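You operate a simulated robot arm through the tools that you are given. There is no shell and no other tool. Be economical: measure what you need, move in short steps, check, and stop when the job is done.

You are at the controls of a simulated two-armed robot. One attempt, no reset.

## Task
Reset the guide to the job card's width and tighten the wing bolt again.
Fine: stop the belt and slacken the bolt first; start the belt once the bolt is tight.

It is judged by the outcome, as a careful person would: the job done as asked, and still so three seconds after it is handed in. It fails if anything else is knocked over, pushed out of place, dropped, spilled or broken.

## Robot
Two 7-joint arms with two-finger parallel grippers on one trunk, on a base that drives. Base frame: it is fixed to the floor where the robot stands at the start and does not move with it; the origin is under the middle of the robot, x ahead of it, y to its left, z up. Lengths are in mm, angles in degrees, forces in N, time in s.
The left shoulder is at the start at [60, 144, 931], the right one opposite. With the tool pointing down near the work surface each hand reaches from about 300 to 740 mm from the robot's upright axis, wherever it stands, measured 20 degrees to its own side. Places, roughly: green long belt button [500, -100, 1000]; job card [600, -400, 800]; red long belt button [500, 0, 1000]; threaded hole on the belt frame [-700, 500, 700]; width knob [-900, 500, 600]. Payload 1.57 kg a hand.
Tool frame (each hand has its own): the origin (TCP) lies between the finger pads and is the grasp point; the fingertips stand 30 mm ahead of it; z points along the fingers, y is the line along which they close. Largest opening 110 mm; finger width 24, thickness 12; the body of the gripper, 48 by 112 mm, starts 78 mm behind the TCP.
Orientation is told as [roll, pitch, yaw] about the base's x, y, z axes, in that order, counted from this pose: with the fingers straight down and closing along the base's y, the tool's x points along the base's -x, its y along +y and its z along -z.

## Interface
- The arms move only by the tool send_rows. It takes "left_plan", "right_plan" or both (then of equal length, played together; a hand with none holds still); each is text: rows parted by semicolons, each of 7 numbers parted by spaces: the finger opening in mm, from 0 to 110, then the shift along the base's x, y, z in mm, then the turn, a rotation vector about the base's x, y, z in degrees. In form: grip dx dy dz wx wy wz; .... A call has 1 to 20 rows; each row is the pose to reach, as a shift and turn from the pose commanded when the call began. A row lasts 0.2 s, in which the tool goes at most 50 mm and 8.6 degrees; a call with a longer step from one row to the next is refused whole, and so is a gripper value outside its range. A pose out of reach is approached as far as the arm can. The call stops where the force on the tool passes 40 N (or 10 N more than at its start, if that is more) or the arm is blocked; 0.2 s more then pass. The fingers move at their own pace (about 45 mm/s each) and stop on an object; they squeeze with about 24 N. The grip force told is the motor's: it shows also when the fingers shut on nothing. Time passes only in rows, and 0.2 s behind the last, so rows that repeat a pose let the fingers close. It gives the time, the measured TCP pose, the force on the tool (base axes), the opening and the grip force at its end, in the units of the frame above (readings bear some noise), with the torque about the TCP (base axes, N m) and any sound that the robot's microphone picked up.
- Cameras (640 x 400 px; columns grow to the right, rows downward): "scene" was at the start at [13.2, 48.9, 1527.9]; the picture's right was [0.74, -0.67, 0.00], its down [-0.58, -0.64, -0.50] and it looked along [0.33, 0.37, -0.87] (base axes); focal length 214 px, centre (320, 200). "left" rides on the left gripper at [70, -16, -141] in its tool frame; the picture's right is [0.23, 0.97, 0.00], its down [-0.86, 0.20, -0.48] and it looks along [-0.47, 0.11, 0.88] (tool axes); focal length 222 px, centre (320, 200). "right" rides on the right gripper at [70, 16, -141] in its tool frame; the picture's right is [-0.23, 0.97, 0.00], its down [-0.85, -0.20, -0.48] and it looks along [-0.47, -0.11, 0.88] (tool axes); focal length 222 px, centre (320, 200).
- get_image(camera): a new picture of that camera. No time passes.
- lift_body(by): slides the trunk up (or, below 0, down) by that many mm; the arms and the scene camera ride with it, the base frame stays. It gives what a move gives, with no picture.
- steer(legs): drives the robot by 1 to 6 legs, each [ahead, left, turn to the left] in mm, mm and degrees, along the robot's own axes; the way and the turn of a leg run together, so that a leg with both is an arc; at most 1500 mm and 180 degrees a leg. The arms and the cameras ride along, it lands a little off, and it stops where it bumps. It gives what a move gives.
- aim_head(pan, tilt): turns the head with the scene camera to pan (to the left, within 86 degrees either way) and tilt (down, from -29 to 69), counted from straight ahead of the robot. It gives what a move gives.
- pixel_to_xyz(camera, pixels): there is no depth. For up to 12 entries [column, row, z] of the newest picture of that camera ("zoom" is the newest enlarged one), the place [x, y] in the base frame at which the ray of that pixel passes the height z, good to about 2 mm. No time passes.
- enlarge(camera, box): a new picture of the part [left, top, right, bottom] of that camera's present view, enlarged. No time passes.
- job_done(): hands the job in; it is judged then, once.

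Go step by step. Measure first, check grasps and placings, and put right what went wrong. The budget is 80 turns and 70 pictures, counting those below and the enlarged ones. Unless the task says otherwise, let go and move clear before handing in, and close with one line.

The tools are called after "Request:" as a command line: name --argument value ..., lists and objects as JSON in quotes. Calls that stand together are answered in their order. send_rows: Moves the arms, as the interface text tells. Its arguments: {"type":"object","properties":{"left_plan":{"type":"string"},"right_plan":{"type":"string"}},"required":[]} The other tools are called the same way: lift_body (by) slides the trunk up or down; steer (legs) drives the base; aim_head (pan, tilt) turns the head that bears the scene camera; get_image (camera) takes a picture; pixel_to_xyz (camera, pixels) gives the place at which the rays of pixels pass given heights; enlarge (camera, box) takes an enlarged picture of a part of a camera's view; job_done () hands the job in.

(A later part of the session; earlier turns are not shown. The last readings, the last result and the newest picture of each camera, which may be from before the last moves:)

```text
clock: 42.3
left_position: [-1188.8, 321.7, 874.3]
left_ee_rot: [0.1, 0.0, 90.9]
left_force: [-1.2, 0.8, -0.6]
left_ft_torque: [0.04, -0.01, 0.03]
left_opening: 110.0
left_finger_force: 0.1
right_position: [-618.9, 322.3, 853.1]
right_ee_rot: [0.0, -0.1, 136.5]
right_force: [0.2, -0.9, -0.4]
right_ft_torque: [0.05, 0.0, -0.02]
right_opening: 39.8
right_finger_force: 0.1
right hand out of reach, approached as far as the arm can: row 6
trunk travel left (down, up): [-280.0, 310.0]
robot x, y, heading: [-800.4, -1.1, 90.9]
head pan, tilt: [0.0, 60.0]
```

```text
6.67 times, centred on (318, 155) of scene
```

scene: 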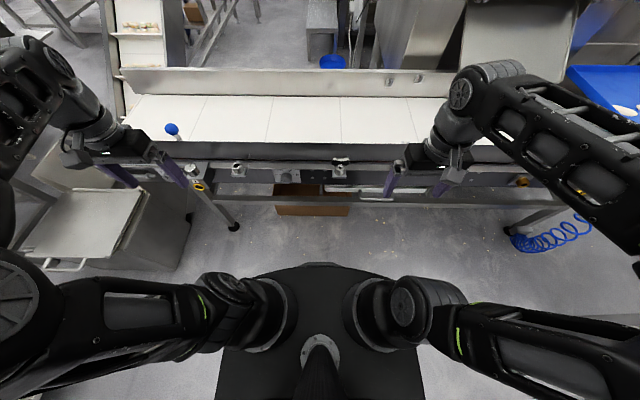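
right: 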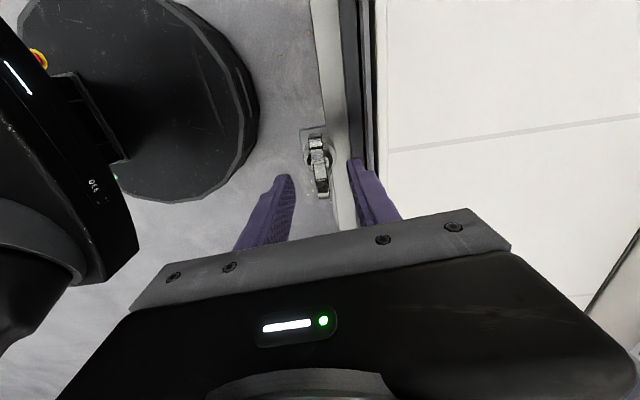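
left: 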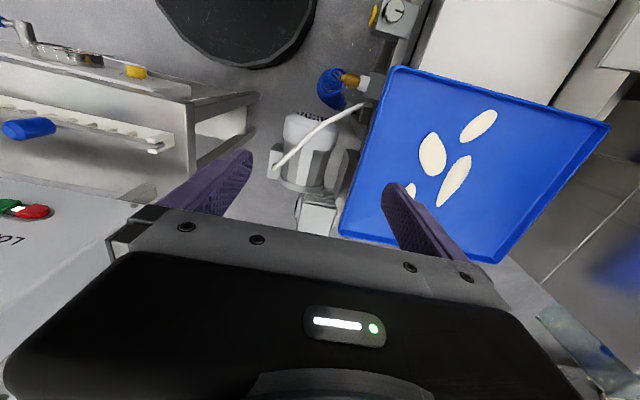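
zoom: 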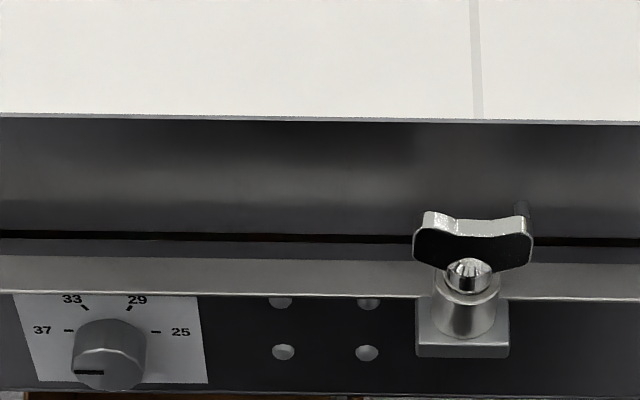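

The bolt's wing is free and the knob pointer still shows 37. Pointing horizontally needs more distance, so I'll back the base up 150 mm first and bring the left hand level in front of the knob.

Request:
steer --legs '[[-150, 0, 0]]'

Request:
send_rows --left_plan "70 20 40 -5 0 0 0; 70 40 80 -10 0 0 0; 70 60 115 -20 8 0 0; 70 80 140 -35 16 0 0; 70 100 160 -50 24 0 0; 70 120 175 -70 32 0 0; 70 140 190 -90 40 0 0; 70 160 205 -110 48 0 0; 70 180 220 -130 56 0 0; 70 200 230 -150 64 0 0; 70 220 240 -170 72 0 0; 70 235 245 -190 80 0 0; 70 245 250 -215 88 0 0; 70 251 255 -240 90 0 0; 70 251 255 -265 90 0 0; 70 251 255 -274 90 0 0"

Request:
get_image --camera "left"

Request:
get_image --camera "scene"

```text
clock: 43.7
left_position: [-1185.5, 169.5, 873.1]
left_ee_rot: [0.1, -0.1, 90.9]
left_force: [0.8, 0.0, 0.3]
left_ft_torque: [0.0, 0.0, -0.04]
left_opening: 110.3
left_finger_force: 0.1
right_position: [-616.3, 170.9, 854.1]
right_ee_rot: [0.1, -0.1, 136.5]
right_force: [-0.4, 0.2, -0.2]
right_ft_torque: [0.02, 0.01, 0.03]
right_opening: 40.1
right_finger_force: 0.1
trunk travel left (down, up): [-280.0, 310.0]
robot x, y, heading: [-796.3, -150.7, 90.8]
head pan, tilt: [0.0, 60.0]
```

```text
clock: 47.1
left_position: [-891.0, 499.7, 655.2]
left_ee_rot: [-33.3, -88.9, 124.3]
left_force: [-0.5, 0.7, 0.2]
left_ft_torque: [0.03, -0.07, -0.05]
left_opening: 70.4
left_finger_force: 0.1
left hand out of reach, approached as far as the arm can: row 8, 11, 12, 13, 14, 15, 16
right_position: [-616.3, 171.7, 852.9]
right_ee_rot: [0.1, 0.0, 136.5]
right_force: [-0.8, 0.3, 0.2]
right_ft_torque: [0.01, -0.02, -0.01]
right_opening: 40.1
right_finger_force: 0.1
trunk travel left (down, up): [-280.0, 310.0]
robot x, y, heading: [-800.1, -151.0, 90.8]
head pan, tilt: [0.0, 60.0]
```

```text
32 pictures are left
```

left: 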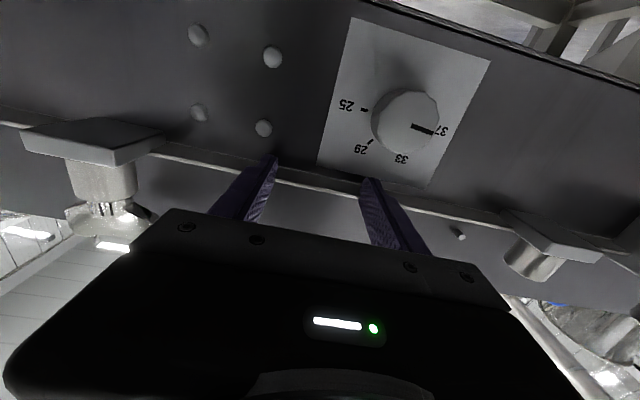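

```text
31 pictures are left
```

scene: 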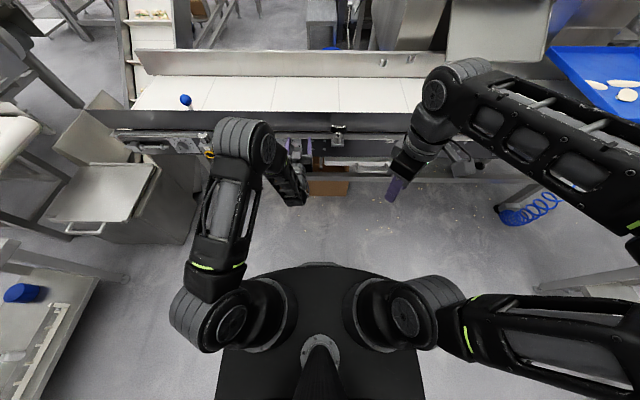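

The fingers are level and the dial is plain in the left view, but the arm is too folded. I'll back the base 110 mm more, which carries the hand clear to y≈390.

Request:
steer --legs '[[-110, 0, 0]]'

Request:
send_rows --left_plan "70 -15 0 -18 0 0 0; 70 -30 0 -36 0 0 0; 70 -46 0 -54 0 0 0; 70 -46 0 -54 0 0 0"

Request:
get_image --camera "left"

```text
clock: 48.3
left_position: [-888.4, 386.7, 656.0]
left_ee_rot: [-24.3, -88.9, 115.2]
left_force: [0.9, -0.5, 0.5]
left_ft_torque: [0.0, 0.0, -0.01]
left_opening: 70.0
left_finger_force: 0.0
right_position: [-613.7, 59.6, 854.0]
right_ee_rot: [0.3, -0.1, 136.7]
right_force: [0.1, 0.5, 0.5]
right_ft_torque: [0.0, 0.02, -0.01]
right_opening: 40.0
right_finger_force: 0.1
trunk travel left (down, up): [-280.0, 310.0]
robot x, y, heading: [-795.6, -262.2, 90.9]
head pan, tilt: [0.0, 60.0]
```

```text
clock: 49.3
left_position: [-900.9, 402.7, 610.6]
left_ee_rot: [9.3, -88.3, 83.3]
left_force: [0.6, 0.2, 0.3]
left_ft_torque: [0.02, 0.02, -0.01]
left_opening: 69.9
left_finger_force: 0.1
left hand out of reach, approached as far as the arm can: row 1, 2, 3, 4
right_position: [-615.2, 59.1, 853.1]
right_ee_rot: [0.1, 0.0, 136.5]
right_force: [0.0, -0.4, 0.1]
right_ft_torque: [-0.01, -0.05, 0.0]
right_opening: 39.8
right_finger_force: 0.1
trunk travel left (down, up): [-280.0, 310.0]
robot x, y, heading: [-791.4, -265.2, 90.8]
head pan, tilt: [0.0, 60.0]
```

```text
30 pictures are left
```

left: 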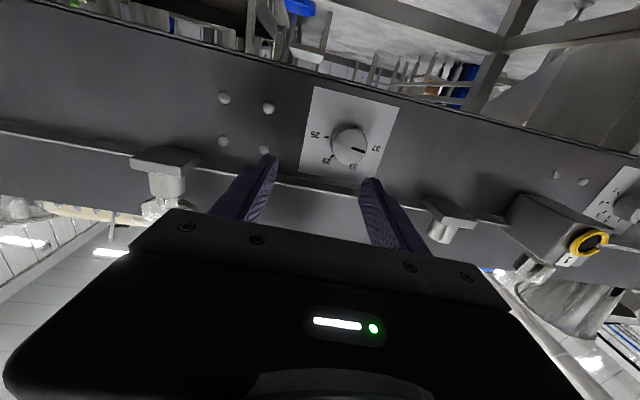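

The knob sits at left px (348,145). I'll take its ray and compare it with the scene estimate.

Request:
pixel_to_xyz --camera "left" --pixels '[[348, 145, 580], [348, 145, 590], [348, 145, 600], [348, 145, 610], [348, 145, 620], [352, 148, 600], [352, 148, 610]]'

Request:
enlarge --camera "scene" --box '[240, 90, 336, 150]'

```text
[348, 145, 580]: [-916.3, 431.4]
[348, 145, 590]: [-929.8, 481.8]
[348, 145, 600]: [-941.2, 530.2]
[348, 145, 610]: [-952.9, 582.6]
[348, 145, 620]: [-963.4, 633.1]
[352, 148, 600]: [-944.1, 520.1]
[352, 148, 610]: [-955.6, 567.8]
```

```text
6.67 times, centred on (288, 120) of scene
```

zoom: 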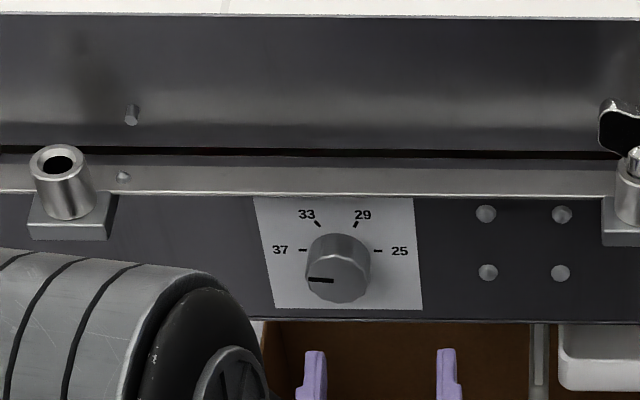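

Request:
pixel_to_xyz --camera "zoom" --pixels '[[332, 280, 590], [332, 280, 600], [332, 280, 610], [339, 250, 590], [339, 250, 600], [339, 250, 610], [378, 372, 610]]'

```text
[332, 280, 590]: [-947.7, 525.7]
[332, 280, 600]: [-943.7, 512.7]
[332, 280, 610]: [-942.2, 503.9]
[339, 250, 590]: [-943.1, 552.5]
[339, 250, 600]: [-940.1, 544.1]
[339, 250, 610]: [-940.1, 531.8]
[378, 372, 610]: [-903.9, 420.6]
```

The knob's face centre is about (-940,517,598) and the plate is at y≈546. I'll line up the left hand with tips just short of the knob.

Request:
send_rows --left_plan "75 0 30 0 0 0 0; 75 -15 50 -5 0 0 0; 75 -30 65 -13 0 0 0; 75 -39 65 -13 0 0 0; 75 -39 65 -13 0 0 0"

Request:
get_image --camera "left"

Request:
enlarge --camera "scene" --box '[240, 90, 336, 150]'

```text
clock: 50.5
left_position: [-905.3, 470.4, 601.3]
left_ee_rot: [12.4, -88.7, 80.6]
left_force: [-0.1, 0.3, 0.3]
left_ft_torque: [-0.01, 0.02, 0.03]
left_opening: 74.8
left_finger_force: 0.1
left hand out of reach, approached as far as the arm can: row 1, 2, 3, 4, 5
right_position: [-613.7, 57.3, 851.7]
right_ee_rot: [0.1, -0.1, 136.6]
right_force: [0.5, 0.0, -0.3]
right_ft_torque: [-0.04, -0.02, 0.0]
right_opening: 39.8
right_finger_force: 0.0
trunk travel left (down, up): [-280.0, 310.0]
robot x, y, heading: [-793.3, -261.1, 90.9]
head pan, tilt: [0.0, 60.0]
```

```text
28 pictures are left
```

left: 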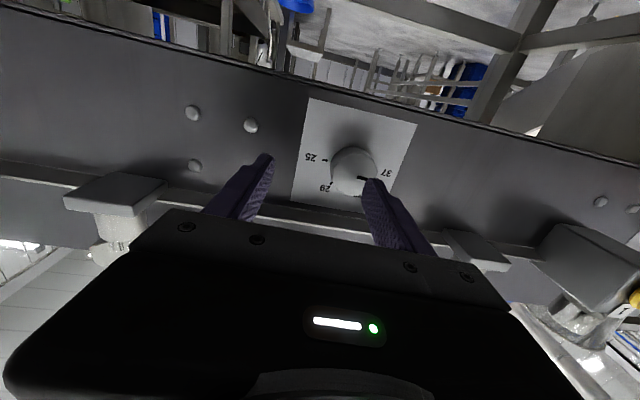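

```text
6.67 times, centred on (288, 120) of scene
```

zoom: 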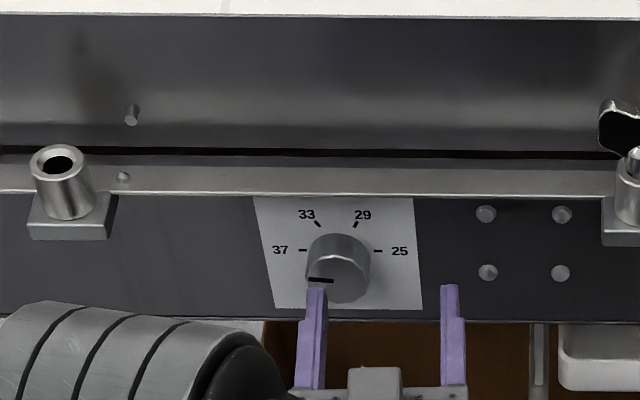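

x will not go past -905 for the arm, so I'll shift the base about 35 mm left (-x) and take new readings.

Request:
steer --legs '[[0, 36, 0]]'

Request:
get_image --camera "left"

Request:
enlarge --camera "scene" --box '[240, 90, 336, 150]'

```text
clock: 51.4
left_position: [-942.3, 469.0, 602.0]
left_ee_rot: [11.9, -88.7, 80.8]
left_force: [0.4, -0.1, 0.3]
left_ft_torque: [0.01, -0.04, 0.02]
left_opening: 74.9
left_finger_force: 0.0
right_position: [-650.3, 58.4, 852.8]
right_ee_rot: [0.0, 0.0, 136.6]
right_force: [0.5, 0.3, -0.3]
right_ft_torque: [0.01, 0.02, 0.05]
right_opening: 39.9
right_finger_force: 0.1
trunk travel left (down, up): [-280.0, 310.0]
robot x, y, heading: [-832.8, -266.2, 91.0]
head pan, tilt: [0.0, 60.0]
```

```text
26 pictures are left
```

left: 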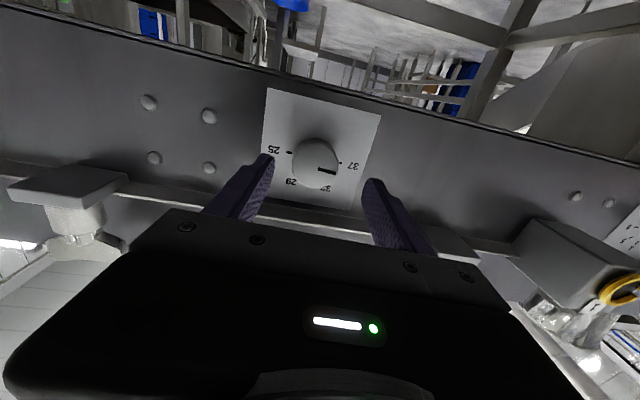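

```text
6.67 times, centred on (288, 120) of scene
```

zoom: 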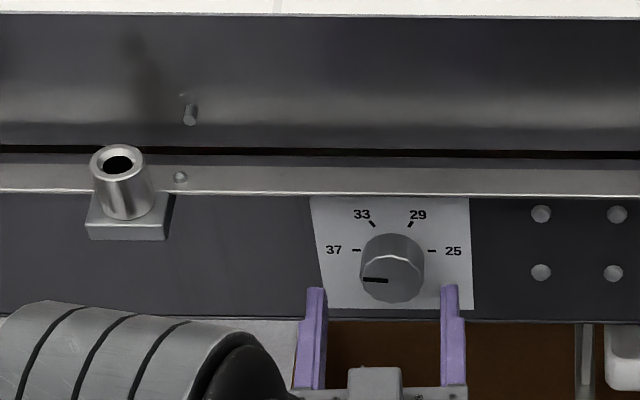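

The hand is centred on the knob in x (fingers at 316/452, knob at 388) and 4 mm too high. I'll lower 4 mm, advance 38 mm and close on the knob.

Request:
send_rows --left_plan "75 1 0 -4 0 0 0; 75 1 12 -4 0 0 0; 75 1 24 -4 0 0 0; 75 1 32 -4 0 0 0; 75 1 38 -4 0 0 0; 75 1 38 -4 0 0 0; 0 1 38 -4 0 0 0; 0 1 38 -4 0 0 0; 0 1 38 -4 0 0 0; 0 1 38 -4 0 0 0"

Request:
get_image --camera "left"

```text
clock: 53.5
left_position: [-937.4, 506.9, 596.6]
left_ee_rot: [13.1, -88.7, 79.7]
left_force: [9.3, 2.2, -0.9]
left_ft_torque: [-0.1, -0.01, -0.88]
left_opening: 42.7
left_finger_force: 32.0
right_position: [-649.1, 57.8, 852.9]
right_ee_rot: [0.0, -0.1, 136.5]
right_force: [0.8, 0.8, 1.0]
right_ft_torque: [0.01, 0.04, 0.02]
right_opening: 40.2
right_finger_force: 0.1
trunk travel left (down, up): [-280.0, 310.0]
robot x, y, heading: [-833.0, -262.5, 90.9]
head pan, tilt: [0.0, 60.0]
```

```text
24 pictures are left
```

left: 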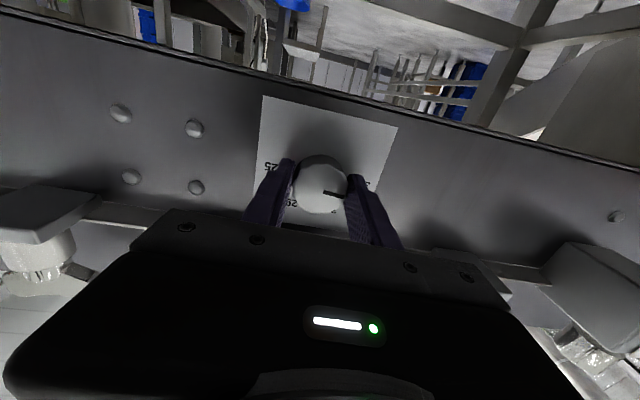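

The knob is gripped (opening 42.7). I'll turn it clockwise about +y by 56° first.

Request:
send_rows --left_plan "0 2 0 0 0 0 0; 0 2 0 0 0 8 0; 0 2 0 0 0 16 0; 0 2 0 0 0 24 0; 0 2 0 0 0 32 0; 0 2 0 0 0 40 0; 0 2 0 0 0 48 0; 0 2 0 0 0 56 0"

Request:
enlarge --camera "scene" --box '[240, 90, 336, 150]'

```text
clock: 55.4
left_position: [-938.7, 507.0, 595.6]
left_ee_rot: [92.2, -33.7, 1.7]
left_force: [-2.7, 8.1, 1.3]
left_ft_torque: [-1.27, 0.0, -0.23]
left_opening: 42.1
left_finger_force: 44.7
right_position: [-650.1, 57.9, 853.4]
right_ee_rot: [0.2, -0.2, 136.5]
right_force: [-0.1, -0.1, 0.4]
right_ft_torque: [-0.01, 0.01, -0.02]
right_opening: 39.8
right_finger_force: 0.0
trunk travel left (down, up): [-280.0, 310.0]
robot x, y, heading: [-830.5, -260.6, 90.9]
head pan, tilt: [0.0, 60.0]
```

```text
6.67 times, centred on (288, 120) of scene
```

zoom: 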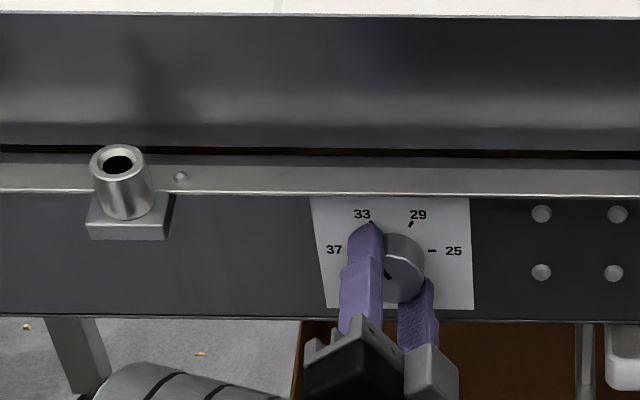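

It turned with the hand. I'll go on to a total of 120°.

Request:
send_rows --left_plan "0 0 0 0 0 8 0; 0 0 0 0 0 16 0; 0 0 0 0 0 24 0; 0 0 0 0 0 32 0; 0 0 0 0 0 40 0; 0 0 0 0 0 48 0; 0 0 0 0 0 56 0; 0 0 0 0 0 64 0; 0 0 0 0 0 64 0"

Request:
enlarge --camera "scene" --box '[270, 100, 334, 140]'

Request:
enlarge --camera "left" --box '[220, 80, 420, 240]'

```text
clock: 57.4
left_position: [-940.7, 507.9, 596.7]
left_ee_rot: [93.7, 30.3, 1.7]
left_force: [-14.9, 15.7, 6.0]
left_ft_torque: [-0.87, 0.0, 0.8]
left_opening: 42.5
left_finger_force: 44.8
right_position: [-650.7, 58.9, 853.3]
right_ee_rot: [0.1, -0.1, 136.6]
right_force: [-0.1, 0.3, -0.3]
right_ft_torque: [0.01, 0.0, 0.01]
right_opening: 40.1
right_finger_force: 0.1
trunk travel left (down, up): [-280.0, 310.0]
robot x, y, heading: [-830.3, -265.6, 91.0]
head pan, tilt: [0.0, 60.0]
```

```text
10.00 times, centred on (302, 120) of scene
```

zoom: 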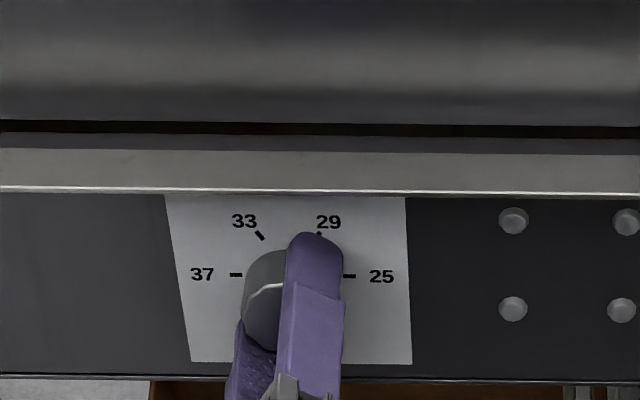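

```text
2.50 times, centred on (320, 160) of left
```

zoom: 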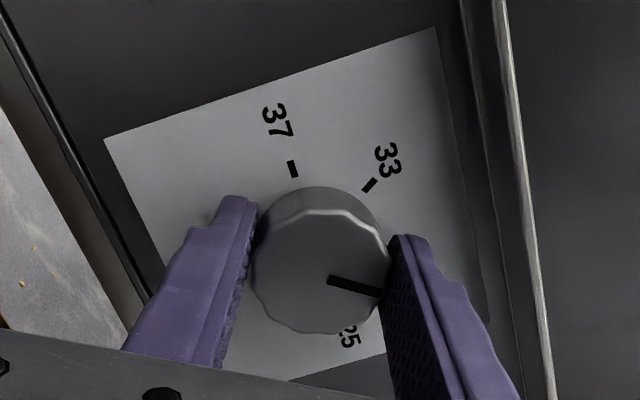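

The pointer now aims toward 29. I'll release straight back and check it unobstructed.

Request:
send_rows --left_plan "75 0 0 0 0 0 0; 75 0 0 0 0 0 0; 75 0 0 0 0 0 0; 75 0 -20 0 0 0 0; 75 0 -45 0 0 0 0; 75 0 -60 0 0 0 0"

Request:
enlarge --camera "scene" --box '[270, 100, 334, 140]'

Request:
enlarge --camera "left" --box '[220, 80, 420, 240]'

```text
clock: 58.8
left_position: [-939.5, 446.7, 597.5]
left_ee_rot: [93.7, 30.2, 1.5]
left_force: [0.1, -0.4, 1.0]
left_ft_torque: [-0.01, 0.0, 0.03]
left_opening: 74.9
left_finger_force: 0.1
right_position: [-649.1, 58.3, 853.1]
right_ee_rot: [0.1, -0.1, 136.6]
right_force: [-0.2, 0.1, 0.0]
right_ft_torque: [0.03, 0.0, 0.03]
right_opening: 39.9
right_finger_force: 0.0
trunk travel left (down, up): [-280.0, 310.0]
robot x, y, heading: [-833.2, -265.2, 90.9]
head pan, tilt: [0.0, 60.0]
```

```text
10.00 times, centred on (302, 120) of scene
```

zoom: 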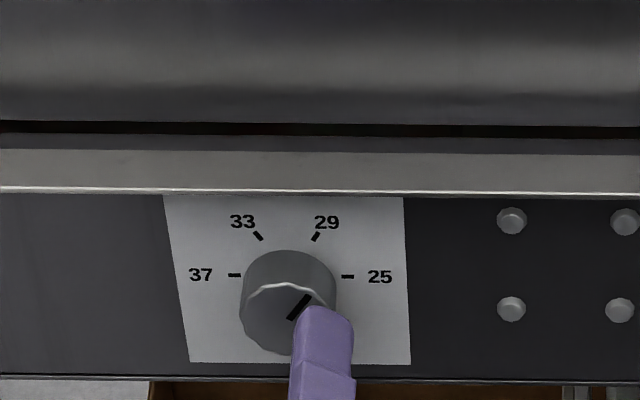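

```text
2.50 times, centred on (320, 160) of left
```

zoom: 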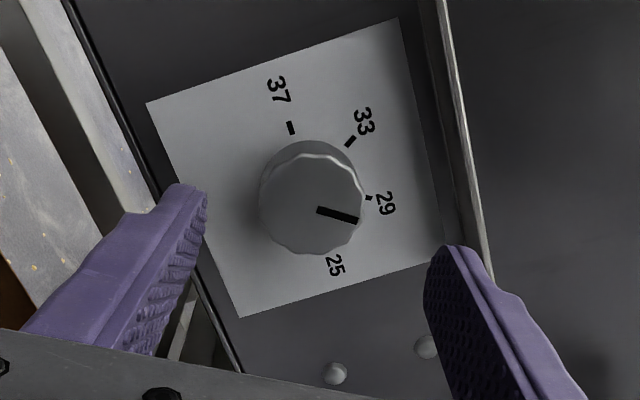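

It is near 29, perhaps a few degrees past. I'll measure more precisely with a stronger zoom, after moving the finger out of the line of sight.

Request:
send_rows --left_plan "75 0 -30 -5 0 0 0; 75 0 -50 -10 0 0 0"

Request:
enlarge --camera "scene" --box '[284, 117, 316, 137]'

Request:
enlarge --camera "left" --box '[280, 100, 380, 180]'

```text
clock: 59.4
left_position: [-939.5, 398.0, 588.9]
left_ee_rot: [93.7, 30.2, 1.5]
left_force: [-0.7, 0.1, -0.3]
left_ft_torque: [0.01, 0.02, -0.03]
left_opening: 75.2
left_finger_force: 0.0
right_position: [-650.0, 57.4, 852.8]
right_ee_rot: [0.1, -0.1, 136.6]
right_force: [-0.7, 0.1, -0.5]
right_ft_torque: [0.0, 0.0, 0.02]
right_opening: 40.0
right_finger_force: 0.1
trunk travel left (down, up): [-280.0, 310.0]
robot x, y, heading: [-832.9, -266.3, 90.9]
head pan, tilt: [0.0, 60.0]
```

```text
16.00 times, centred on (300, 127) of scene
```

zoom: 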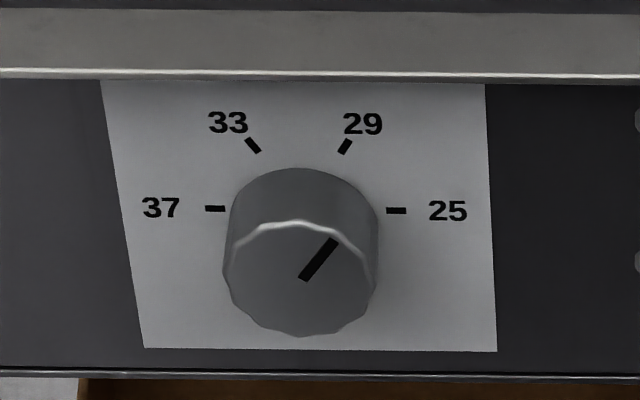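

```text
5.00 times, centred on (330, 140) of left
```

zoom: 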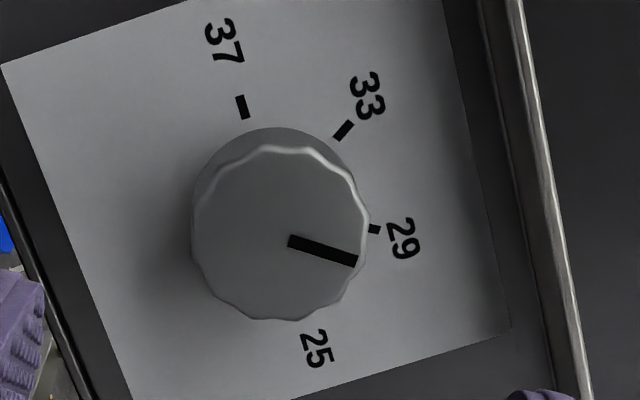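

Ray geometry puts the pointer about 35–37° from vertical against 30° for the 29 tick, because it started about 5° past 37. I'll regrip and turn it back 5.5°.

Request:
send_rows --left_plan "75 0 30 8.5 0 0 0; 75 0 60 8.5 0 0 0; 75 0 85 8.5 0 0 0; 75 0 100 8.5 0 0 0; 75 0 109 8.5 0 0 0; 75 0 109 8.5 0 0 0; 0 0 109 8.5 0 0 0; 0 0 109 8.5 0 0 0; 0 0 109 8.5 0 0 0; 0 0 109 8.5 0 0 0; 0 0 109 8.5 0 -3 0; 0 0 109 8.5 0 -5.5 0; 0 0 109 8.5 0 -5.5 0; 75 0 109 8.5 0 -5.5 0; 75 0 109 8.5 0 -5.5 0; 75 0 109 8.5 0 -5.5 0; 75 0 80 8.5 0 -5.5 0; 75 0 40 4 0 -5.5 0; 75 0 0 0 0 -5.5 0"

Request:
enlarge --camera "scene" --box '[284, 117, 316, 137]'

Request:
enlarge --camera "left" --box '[280, 100, 380, 180]'

```text
clock: 63.4
left_position: [-937.4, 394.5, 587.7]
left_ee_rot: [93.6, 24.6, 1.3]
left_force: [-1.0, 0.5, -0.9]
left_ft_torque: [0.03, -0.03, -0.03]
left_opening: 75.1
left_finger_force: 0.0
right_position: [-649.6, 58.0, 852.1]
right_ee_rot: [0.1, -0.1, 136.6]
right_force: [-0.6, -0.2, 0.0]
right_ft_torque: [0.0, 0.01, 0.01]
right_opening: 39.8
right_finger_force: 0.0
trunk travel left (down, up): [-280.0, 310.0]
robot x, y, heading: [-834.0, -265.9, 91.1]
head pan, tilt: [0.0, 60.0]
```

```text
16.00 times, centred on (300, 127) of scene
```

zoom: 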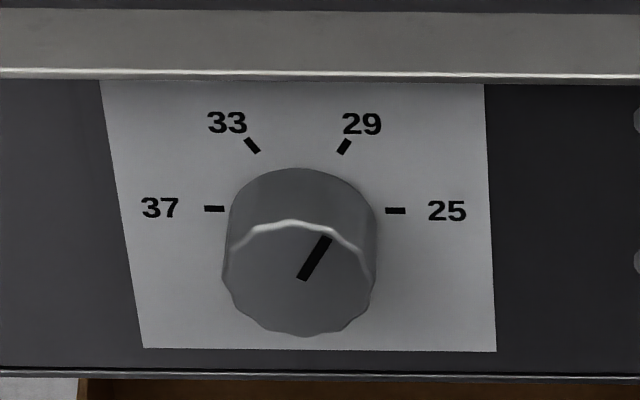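

```text
5.00 times, centred on (330, 140) of left
```

zoom: 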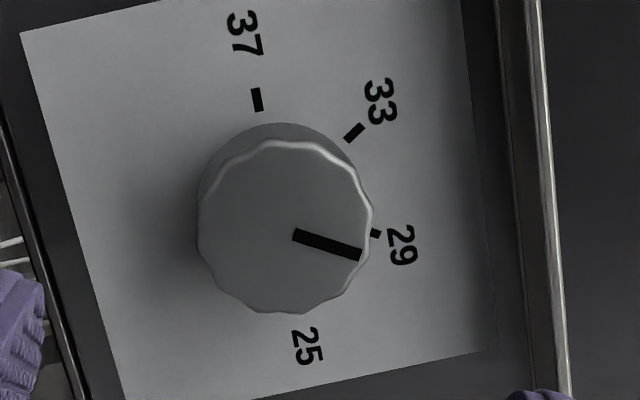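

The pointer is now on the 29 tick (28–33° by the two views). I'll raise the left hand well clear of the rail before driving forward to the bolt.

Request:
send_rows --left_plan "75 0 0 35 0 0 0; 75 0 0 70 0 0 0; 75 0 0 105 0 0 0; 75 0 0 140 0 0 0; 75 0 0 175 0 0 0; 75 0 0 210 0 0 0; 75 0 0 245 0 0 0; 75 0 0 270 0 0 0"

Request:
get_image --camera "scene"

```text
clock: 65.2
left_position: [-938.3, 397.4, 857.4]
left_ee_rot: [93.6, 24.7, 1.5]
left_force: [1.0, 0.3, 0.3]
left_ft_torque: [-0.03, -0.01, -0.01]
left_opening: 75.0
left_finger_force: 0.0
right_position: [-649.7, 57.7, 853.1]
right_ee_rot: [0.0, 0.0, 136.6]
right_force: [-0.7, 0.4, -0.6]
right_ft_torque: [0.02, -0.01, -0.02]
right_opening: 40.0
right_finger_force: 0.1
trunk travel left (down, up): [-280.0, 310.0]
robot x, y, heading: [-828.4, -263.5, 91.0]
head pan, tilt: [0.0, 60.0]
```

```text
14 pictures are left
```

scene: 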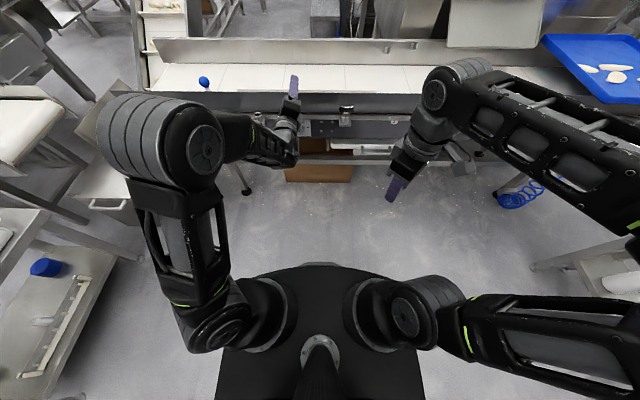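

The left hand is clear at z 857. I'll drive ahead 200 and 30 to the right, then place the right hand over the bolt at yaw ~178.

Request:
steer --legs '[[200, -30, 0]]'

```text
clock: 66.8
left_position: [-909.1, 595.4, 857.7]
left_ee_rot: [93.6, 24.7, 1.3]
left_force: [0.0, 0.1, 0.3]
left_ft_torque: [0.02, -0.02, -0.02]
left_opening: 74.9
left_finger_force: 0.2
right_position: [-622.9, 256.5, 852.8]
right_ee_rot: [0.1, -0.1, 136.6]
right_force: [0.3, -0.3, -0.3]
right_ft_torque: [0.06, 0.0, 0.01]
right_opening: 39.9
right_finger_force: 0.0
trunk travel left (down, up): [-280.0, 310.0]
robot x, y, heading: [-802.5, -65.2, 90.9]
head pan, tilt: [0.0, 60.0]
```

Request:
send_rows --right_plan "45 -15 40 -5 0 0 7; 45 -30 80 -10 0 0 14; 45 -50 120 -15 0 0 21; 45 -70 160 -25 0 0 28; 45 -90 200 -35 0 0 35; 45 -105 235 -45 0 0 40; 45 -116 252 -65 0 0 40; 45 -116 252 -77 0 0 40; 45 -116 252 -77 0 0 40"

Request:
enlarge --camera "scene" --box '[290, 110, 386, 170]'

Request:
get_image --camera "right"

```text
clock: 68.8
left_position: [-909.9, 596.4, 858.2]
left_ee_rot: [93.5, 24.7, 1.3]
left_force: [-0.7, -0.4, -0.1]
left_ft_torque: [0.03, 0.0, -0.02]
left_opening: 75.0
left_finger_force: 0.1
right_position: [-738.6, 507.0, 774.2]
right_ee_rot: [0.2, -0.1, 176.5]
right_force: [0.0, -0.2, -0.7]
right_ft_torque: [-0.01, 0.02, -0.01]
right_opening: 45.2
right_finger_force: 0.1
trunk travel left (down, up): [-280.0, 310.0]
robot x, y, heading: [-800.7, -62.3, 90.7]
head pan, tilt: [0.0, 60.0]
```

```text
6.67 times, centred on (338, 140) of scene
```

zoom: 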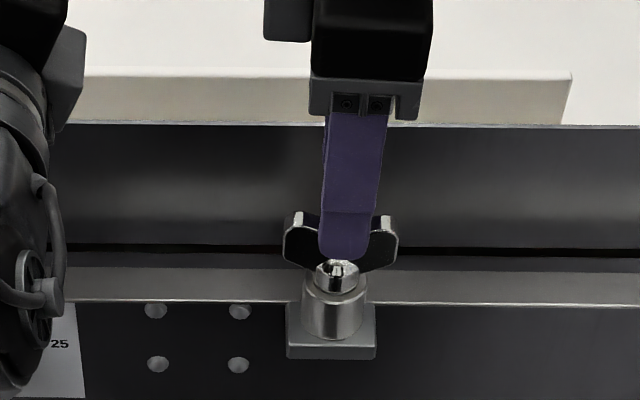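

```text
12 pictures are left
```

right: 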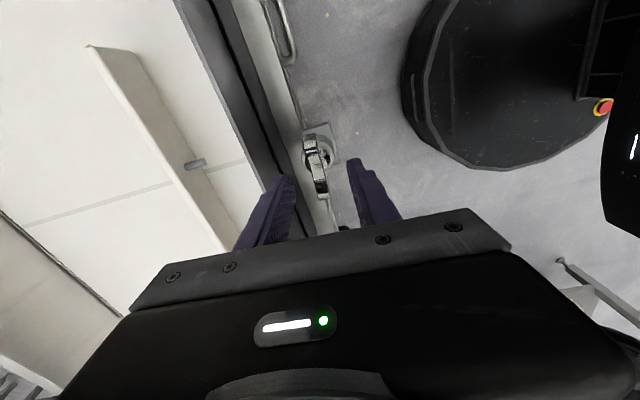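

The guide bar now shows over the belt, so the knob moved it. The fingers straddle the wing; I'll descend and grip.

Request:
send_rows --right_plan "45 0 1 -15 0 0 0; 45 0 1 -31 0 0 0; 45 0 1 -31 0 0 0; 0 0 1 -31 0 0 0; 0 0 1 -31 0 0 0; 0 0 1 -31 0 0 0; 0 0 1 -31 0 0 -8; 0 0 1 -31 0 0 -16; 0 0 1 -31 0 0 -24; 0 0 1 -31 0 0 -32; 0 0 1 -31 0 0 -40; 0 0 1 -31 0 0 -48; 0 0 1 -31 0 0 -56; 0 0 1 -31 0 0 -64; 0 0 1 -31 0 0 -72; 0 0 1 -31 0 0 -80; 0 0 1 -31 0 0 -85"

```text
clock: 72.3
left_position: [-910.1, 596.5, 856.9]
left_ee_rot: [93.5, 24.7, 1.2]
left_force: [-0.1, -0.2, 0.1]
left_ft_torque: [0.03, 0.02, 0.01]
left_opening: 75.1
left_finger_force: 0.2
right_position: [-739.5, 510.4, 743.0]
right_ee_rot: [0.2, -0.1, 91.4]
right_force: [-5.2, 13.6, -5.2]
right_ft_torque: [0.49, 0.06, 0.03]
right_opening: 11.3
right_finger_force: 24.2
trunk travel left (down, up): [-280.0, 310.0]
robot x, y, heading: [-804.9, -62.5, 90.9]
head pan, tilt: [0.0, 60.0]
```

It turned back 85° with low torque. I'll carry on toward the original angle.

Request:
send_rows --right_plan "0 0 1 0 0 0 -8; 0 0 1 0 0 0 -16; 0 0 1 0 0 0 -24; 0 0 1 0 0 0 -32; 0 0 1 0 0 0 -40; 0 0 1 0 0 0 -48; 0 0 1 0 0 0 -56; 0 0 1 0 0 0 -64; 0 0 1 0 0 0 -72; 0 0 1 0 0 0 -80; 0 0 1 0 0 0 -85"

Request:
enlarge --camera "scene" --box '[290, 110, 386, 170]'

```text
clock: 74.8
left_position: [-908.7, 595.3, 856.7]
left_ee_rot: [93.6, 24.8, 1.3]
left_force: [0.1, 0.1, -0.1]
left_ft_torque: [0.02, -0.01, 0.0]
left_opening: 75.2
left_finger_force: 0.1
right_position: [-737.7, 509.2, 744.3]
right_ee_rot: [0.0, -0.1, 6.5]
right_force: [-6.3, -6.2, -15.8]
right_ft_torque: [-0.13, 0.19, 0.04]
right_opening: 11.1
right_finger_force: 23.7
trunk travel left (down, up): [-280.0, 310.0]
robot x, y, heading: [-803.5, -65.4, 90.9]
head pan, tilt: [0.0, 60.0]
```

```text
6.67 times, centred on (338, 140) of scene
```

zoom: 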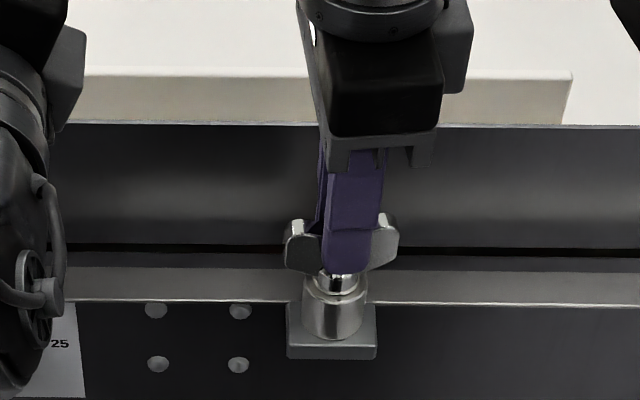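

Torque is still near zero, so it isn't tight. I'll release, lift and rotate back for another stroke.

Request:
send_rows --right_plan "45 0 0 0 0 0 0; 45 0 0 0 0 0 0; 45 0 0 20 0 0 0; 45 0 0 45 0 0 0; 45 0 0 45 0 0 8.5; 45 0 0 45 0 0 17; 45 0 0 45 0 0 25.5; 45 0 0 45 0 0 34; 45 0 0 45 0 0 42.5; 45 0 0 45 0 0 51; 45 0 0 45 0 0 59.5; 45 0 0 45 0 0 68; 45 0 0 45 0 0 76.5; 45 0 0 45 0 0 85; 45 0 0 45 0 0 93.5; 45 0 0 45 0 0 102; 45 0 0 45 0 0 110.5; 45 0 0 45 0 0 119; 45 0 0 45 0 0 127.5; 45 0 0 45 0 0 136"

Request:
send_rows --right_plan "45 -1 0 0 0 0 8.5; 45 -1 0 0 0 0 17; 45 -1 0 0 0 0 25.5; 45 -1 0 0 0 0 34; 45 -1 0 0 0 0 40; 45 -1 0 0 0 0 40; 45 -1 0 -25 0 0 40; 45 -1 0 -46 0 0 40; 45 -1 0 -46 0 0 40; 0 -1 0 -46 0 0 40; 0 -1 0 -46 0 0 40; 0 -1 0 -46 0 0 40; 0 -1 0 -46 0 0 32; 0 -1 0 -46 0 0 24; 0 -1 0 -46 0 0 16"

```text
clock: 79.0
left_position: [-909.7, 595.7, 857.4]
left_ee_rot: [93.5, 24.7, 1.3]
left_force: [-0.3, 0.8, -0.2]
left_ft_torque: [-0.02, 0.0, -0.02]
left_opening: 74.8
left_finger_force: 0.0
right_position: [-739.1, 509.6, 790.0]
right_ee_rot: [0.1, 0.0, 142.7]
right_force: [-0.8, 0.9, 0.1]
right_ft_torque: [-0.01, 0.04, 0.02]
right_opening: 45.1
right_finger_force: 0.1
trunk travel left (down, up): [-280.0, 310.0]
robot x, y, heading: [-804.0, -67.0, 90.8]
head pan, tilt: [0.0, 60.0]
```

```text
clock: 82.2
left_position: [-909.4, 596.6, 857.0]
left_ee_rot: [93.5, 24.8, 1.3]
left_force: [-0.8, 0.2, -0.3]
left_ft_torque: [0.0, -0.03, 0.03]
left_opening: 75.1
left_finger_force: 0.1
right_position: [-740.3, 509.9, 743.4]
right_ee_rot: [0.1, -0.2, 158.4]
right_force: [-2.7, 8.4, -1.5]
right_ft_torque: [0.27, 0.02, 0.04]
right_opening: 11.3
right_finger_force: 23.9
trunk travel left (down, up): [-280.0, 310.0]
robot x, y, heading: [-803.7, -65.5, 91.0]
head pan, tilt: [0.0, 60.0]
```

The wing keeps turning at low torque. I'll continue clockwise.

Request:
send_rows --right_plan "0 0 0 0 0 0 -8; 0 0 0 0 0 0 -16; 0 0 0 0 0 0 -24; 0 0 0 0 0 0 -32; 0 0 0 0 0 0 -40; 0 0 0 0 0 0 -48; 0 0 0 0 0 0 -56; 0 0 0 0 0 0 -64; 0 0 0 0 0 0 -72"

Request:
enlarge --camera "scene" --box '[290, 110, 386, 170]'

```text
clock: 84.2
left_position: [-908.4, 596.6, 856.3]
left_ee_rot: [93.4, 24.7, 1.3]
left_force: [-0.6, -0.3, -0.9]
left_ft_torque: [0.02, 0.01, 0.0]
left_opening: 75.1
left_finger_force: 0.1
right_position: [-738.1, 510.9, 742.2]
right_ee_rot: [0.1, -0.1, 86.3]
right_force: [-0.3, 13.8, -1.0]
right_ft_torque: [0.32, -0.02, 0.21]
right_opening: 11.2
right_finger_force: 23.6
trunk travel left (down, up): [-280.0, 310.0]
robot x, y, heading: [-804.1, -66.2, 90.8]
head pan, tilt: [0.0, 60.0]
```

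```text
6.67 times, centred on (338, 140) of scene
```

zoom: 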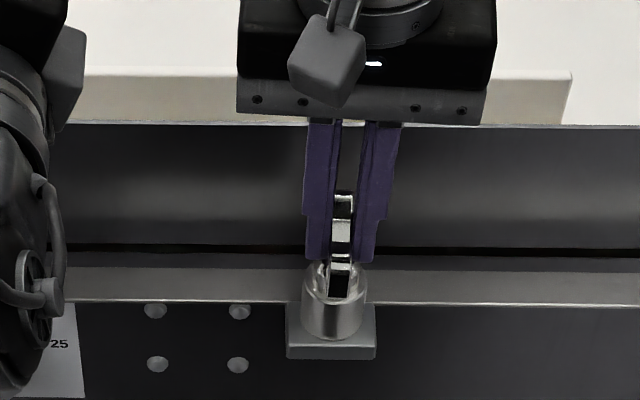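

The z torque is rising (0.21). I'll carry on in smaller portions.

Request:
send_rows --right_plan "0 0 0 0 0 0 -7; 0 0 0 0 0 0 -14; 0 0 0 0 0 0 -21; 0 0 0 0 0 0 -28; 0 0 0 0 0 0 -35; 0 0 0 0 0 0 -42"

```text
clock: 85.5
left_position: [-908.0, 595.7, 856.9]
left_ee_rot: [93.5, 24.7, 1.3]
left_force: [-0.3, 0.8, -0.1]
left_ft_torque: [-0.02, 0.01, 0.02]
left_opening: 74.8
left_finger_force: 0.2
right_position: [-737.8, 511.0, 744.1]
right_ee_rot: [-0.1, -0.2, 44.3]
right_force: [7.9, 9.2, -0.5]
right_ft_torque: [-0.12, 0.1, 0.35]
right_opening: 11.4
right_finger_force: 24.3
trunk travel left (down, up): [-280.0, 310.0]
robot x, y, heading: [-803.5, -65.8, 90.7]
head pan, tilt: [0.0, 60.0]
```

Request:
send_rows --right_plan "0 0 0 0 0 0 -7; 0 0 0 0 0 0 -14; 0 0 0 0 0 0 -21; 0 0 0 0 0 0 -28; 0 0 0 0 0 0 -35; 0 0 0 0 0 0 -38"

```text
clock: 87.0
left_position: [-908.4, 595.3, 857.4]
left_ee_rot: [93.5, 24.8, 1.4]
left_force: [0.8, -0.2, -1.1]
left_ft_torque: [0.0, -0.02, 0.03]
left_opening: 75.0
left_finger_force: 0.1
right_position: [-739.4, 509.7, 744.4]
right_ee_rot: [0.0, -0.1, 6.3]
right_force: [10.9, 1.1, 0.3]
right_ft_torque: [0.02, -0.19, 0.41]
right_opening: 11.3
right_finger_force: 23.4
trunk travel left (down, up): [-280.0, 310.0]
robot x, y, heading: [-804.3, -67.3, 90.8]
head pan, tilt: [0.0, 60.0]
```

Torque is now 0.41 and still growing. One more regrip stroke.

Request:
send_rows --right_plan "45 0 0 0 0 0 0; 45 0 0 0 0 0 0; 45 0 0 20 0 0 0; 45 0 0 45 0 0 0; 45 0 0 45 0 0 8.5; 45 0 0 45 0 0 17; 45 0 0 45 0 0 25.5; 45 0 0 45 0 0 34; 45 0 0 45 0 0 42.5; 45 0 0 45 0 0 51; 45 0 0 45 0 0 59.5; 45 0 0 45 0 0 68; 45 0 0 45 0 0 76.5; 45 0 0 45 0 0 85; 45 0 0 45 0 0 93.5; 45 0 0 45 0 0 102; 45 0 0 45 0 0 110.5; 45 0 0 45 0 0 119; 45 0 0 45 0 0 127.5; 45 0 0 45 0 0 136"

Request:
send_rows --right_plan "45 0 0 0 0 0 8.5; 45 0 0 0 0 0 17; 45 0 0 0 0 0 25.5; 45 0 0 0 0 0 34; 45 0 0 0 0 0 40; 45 0 0 0 0 0 40; 45 0 0 -25 0 0 40; 45 0 0 -46 0 0 40; 45 0 0 -46 0 0 40; 0 0 0 -46 0 0 40; 0 0 0 -46 0 0 40; 0 0 0 -46 0 0 40; 0 0 0 -46 0 0 34; 0 0 0 -46 0 0 28; 0 0 0 -46 0 0 22"

Request:
enlarge --camera "scene" --box '[290, 110, 386, 170]'

```text
clock: 91.2
left_position: [-909.5, 594.4, 856.0]
left_ee_rot: [93.6, 24.6, 1.3]
left_force: [-0.2, 0.0, -0.2]
left_ft_torque: [-0.01, -0.01, -0.01]
left_opening: 74.9
left_finger_force: 0.0
right_position: [-738.4, 509.6, 789.1]
right_ee_rot: [0.0, -0.1, 142.7]
right_force: [-0.2, -0.5, 0.0]
right_ft_torque: [-0.03, -0.02, 0.02]
right_opening: 44.9
right_finger_force: 0.0
trunk travel left (down, up): [-280.0, 310.0]
robot x, y, heading: [-808.1, -65.7, 90.8]
head pan, tilt: [0.0, 60.0]
```

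```text
clock: 94.3
left_position: [-908.6, 595.2, 855.2]
left_ee_rot: [93.5, 24.7, 1.3]
left_force: [0.4, 0.6, -0.1]
left_ft_torque: [0.05, -0.01, 0.01]
left_opening: 75.0
left_finger_force: 0.0
right_position: [-739.5, 510.4, 743.2]
right_ee_rot: [0.0, -0.1, 164.4]
right_force: [-3.0, -0.6, -0.6]
right_ft_torque: [0.04, 0.06, 0.5]
right_opening: 12.5
right_finger_force: 24.1
trunk travel left (down, up): [-280.0, 310.0]
robot x, y, heading: [-804.6, -65.3, 90.7]
head pan, tilt: [0.0, 60.0]
```

```text
6.67 times, centred on (338, 140) of scene
```

zoom: 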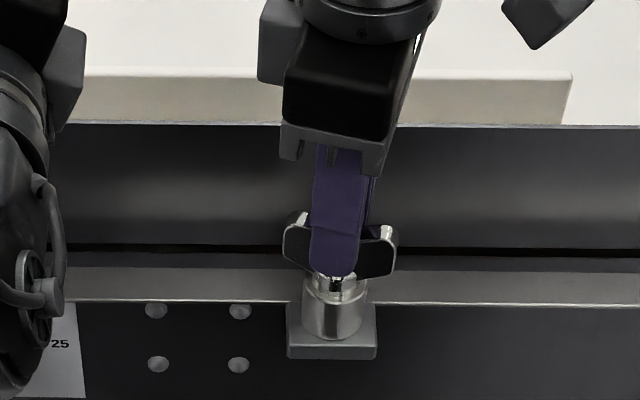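

Torque is 0.5 and the opening grew to 12.5, so it is stiffening. I'll turn a bit more and see whether it resists.

Request:
send_rows --right_plan "0 0 0 0 0 0 -6; 0 0 0 0 0 0 -12; 0 0 0 0 0 0 -18; 0 0 0 0 0 0 -24; 0 0 0 0 0 0 -24"

Request:
enlarge --camera "scene" --box '[310, 125, 366, 160]'

```text
clock: 95.5
left_position: [-910.3, 595.4, 857.8]
left_ee_rot: [93.5, 24.7, 1.2]
left_force: [-0.4, 0.0, 0.1]
left_ft_torque: [0.0, -0.03, 0.0]
left_opening: 74.9
left_finger_force: 0.0
right_position: [-738.7, 509.8, 743.7]
right_ee_rot: [0.1, -0.2, 140.5]
right_force: [-6.3, 6.1, 3.2]
right_ft_torque: [0.09, 0.05, 0.52]
right_opening: 12.1
right_finger_force: 23.9
trunk travel left (down, up): [-280.0, 310.0]
robot x, y, heading: [-808.9, -62.9, 90.5]
head pan, tilt: [0.0, 60.0]
```

```text
11.43 times, centred on (338, 142) of scene
```

zoom: 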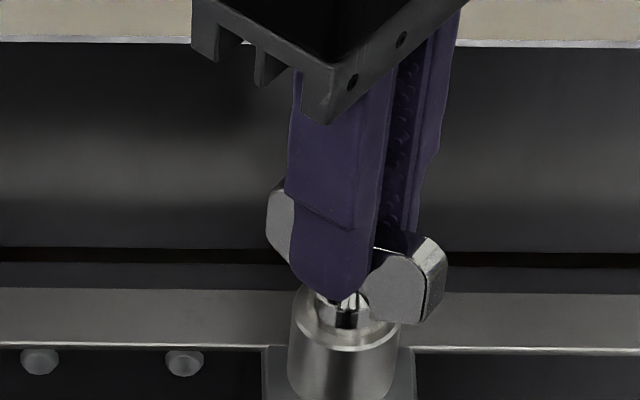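

The wing still follows. I'll continue.

Request:
send_rows --right_plan "0 0 0 0 0 0 -7; 0 0 0 0 0 0 -14; 0 0 0 0 0 0 -21; 0 0 0 0 0 0 -28; 0 0 0 0 0 0 -35; 0 0 0 0 0 0 -42; 0 0 0 0 0 0 -49"

```text
clock: 97.2
left_position: [-909.3, 595.5, 857.6]
left_ee_rot: [93.6, 24.8, 1.2]
left_force: [0.7, 0.3, -0.3]
left_ft_torque: [0.0, 0.0, 0.01]
left_opening: 75.0
left_finger_force: 0.3
right_position: [-738.8, 509.2, 742.9]
right_ee_rot: [0.1, -0.2, 91.5]
right_force: [-1.8, 1.6, 8.8]
right_ft_torque: [0.04, 0.01, 0.56]
right_opening: 16.1
right_finger_force: 24.1
trunk travel left (down, up): [-280.0, 310.0]
robot x, y, heading: [-801.5, -66.7, 90.7]
head pan, tilt: [0.0, 60.0]
```

The opening grew to 16.1, so the fingers are starting to slip around the wing. I'll look.

Request:
enlarge --camera "scene" --box '[310, 125, 366, 160]'

```text
11.43 times, centred on (338, 142) of scene
```

zoom: 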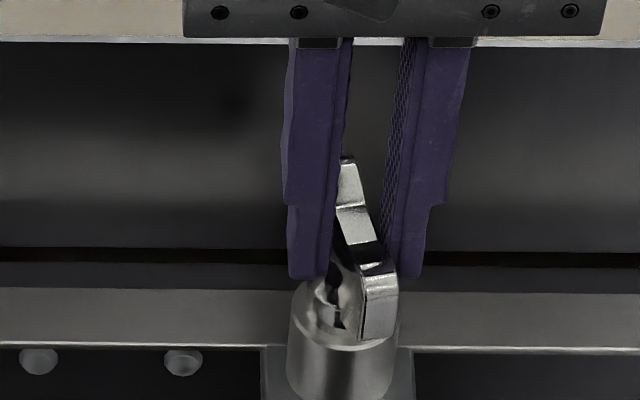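

The wing now resists at 0.56 N·m and the fingers slip around it, so it is firmly tight — more than when I slackened it. I'll release, lift clear and back off.

Request:
send_rows --right_plan "60 0 0 0 0 0 0; 60 0 0 0 0 0 0; 60 0 0 0 0 0 0; 60 0 0 30 0 0 0; 60 0 0 70 0 0 0; 60 0 -20 105 0 0 0; 60 20 -60 115 0 0 0; 60 40 -100 115 0 0 0"

Request:
steer --legs '[[-280, 0, 0]]'

Request:
enlarge --camera "scene" --box '[270, 75, 366, 135]'

```text
clock: 99.0
left_position: [-909.5, 595.1, 857.9]
left_ee_rot: [93.6, 24.7, 1.3]
left_force: [-0.3, -0.4, -0.1]
left_ft_torque: [0.01, 0.02, 0.01]
left_opening: 74.9
left_finger_force: 0.1
right_position: [-701.2, 410.4, 859.8]
right_ee_rot: [0.2, 0.0, 91.6]
right_force: [-0.4, 0.3, 0.5]
right_ft_torque: [0.0, -0.03, -0.02]
right_opening: 59.8
right_finger_force: 0.0
right hand out of reach, approached as far as the arm can: row 6, 7
trunk travel left (down, up): [-280.0, 310.0]
robot x, y, heading: [-806.3, -65.5, 91.1]
head pan, tilt: [0.0, 60.0]
```

```text
clock: 100.9
left_position: [-904.5, 313.8, 857.0]
left_ee_rot: [93.6, 24.6, 1.3]
left_force: [-0.5, 0.4, 0.5]
left_ft_torque: [0.01, -0.01, 0.0]
left_opening: 74.8
left_finger_force: 0.1
right_position: [-695.5, 128.5, 858.1]
right_ee_rot: [0.2, 0.0, 91.4]
right_force: [-0.7, 0.1, -0.6]
right_ft_torque: [0.01, 0.01, -0.01]
right_opening: 59.9
right_finger_force: 0.0
trunk travel left (down, up): [-280.0, 310.0]
robot x, y, heading: [-796.5, -345.9, 91.0]
head pan, tilt: [0.0, 60.0]
```

```text
6.67 times, centred on (318, 105) of scene
```

zoom: 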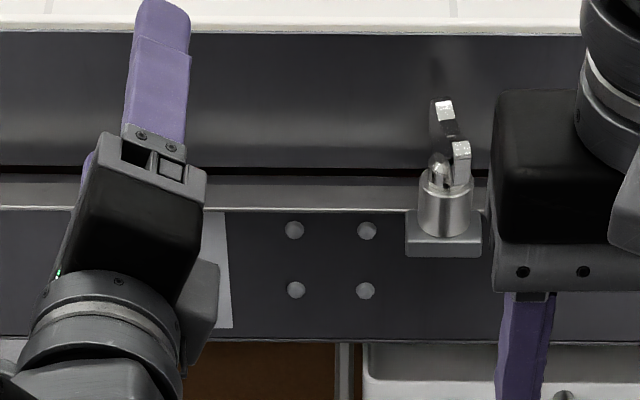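

The bolt stands free and tight. Now I'll bring the left hand down out of its level pose, away from everything.

Request:
send_rows --left_plan "75 -10 -20 10 -8 0 0; 75 -20 -45 20 -16 0 0; 75 -30 -70 25 -24 0 0; 75 -40 -95 30 -32 0 0; 75 -50 -120 35 -40 0 0; 75 -60 -145 35 -48 0 0; 75 -75 -170 35 -56 0 0; 75 -90 -200 35 -64 0 0; 75 -105 -230 30 -72 0 0; 75 -120 -260 25 -80 0 0; 75 -135 -290 20 -88 0 0; 75 -150 -315 20 -93 0 0"

```text
clock: 103.5
left_position: [-1046.3, 2.9, 883.1]
left_ee_rot: [2.7, 0.4, -25.5]
left_force: [-7.2, 0.2, -2.7]
left_ft_torque: [-0.03, -0.73, 0.02]
left_opening: 75.0
left_finger_force: 0.0
left hand out of reach, approached as far as the arm can: row 12
right_position: [-693.4, 128.9, 859.1]
right_ee_rot: [0.1, -0.1, 91.4]
right_force: [0.8, -0.5, 0.5]
right_ft_torque: [0.05, 0.04, 0.03]
right_opening: 60.0
right_finger_force: 0.0
trunk travel left (down, up): [-280.0, 310.0]
robot x, y, heading: [-802.7, -344.7, 91.0]
head pan, tilt: [0.0, 60.0]
```

The left hand reads a small side force (-7 N). I'll look before moving on.

Request:
get_image --camera "scene"

```text
5 pictures are left
```

scene: 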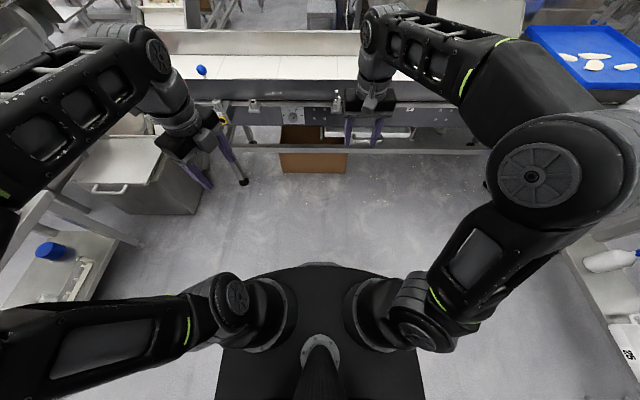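

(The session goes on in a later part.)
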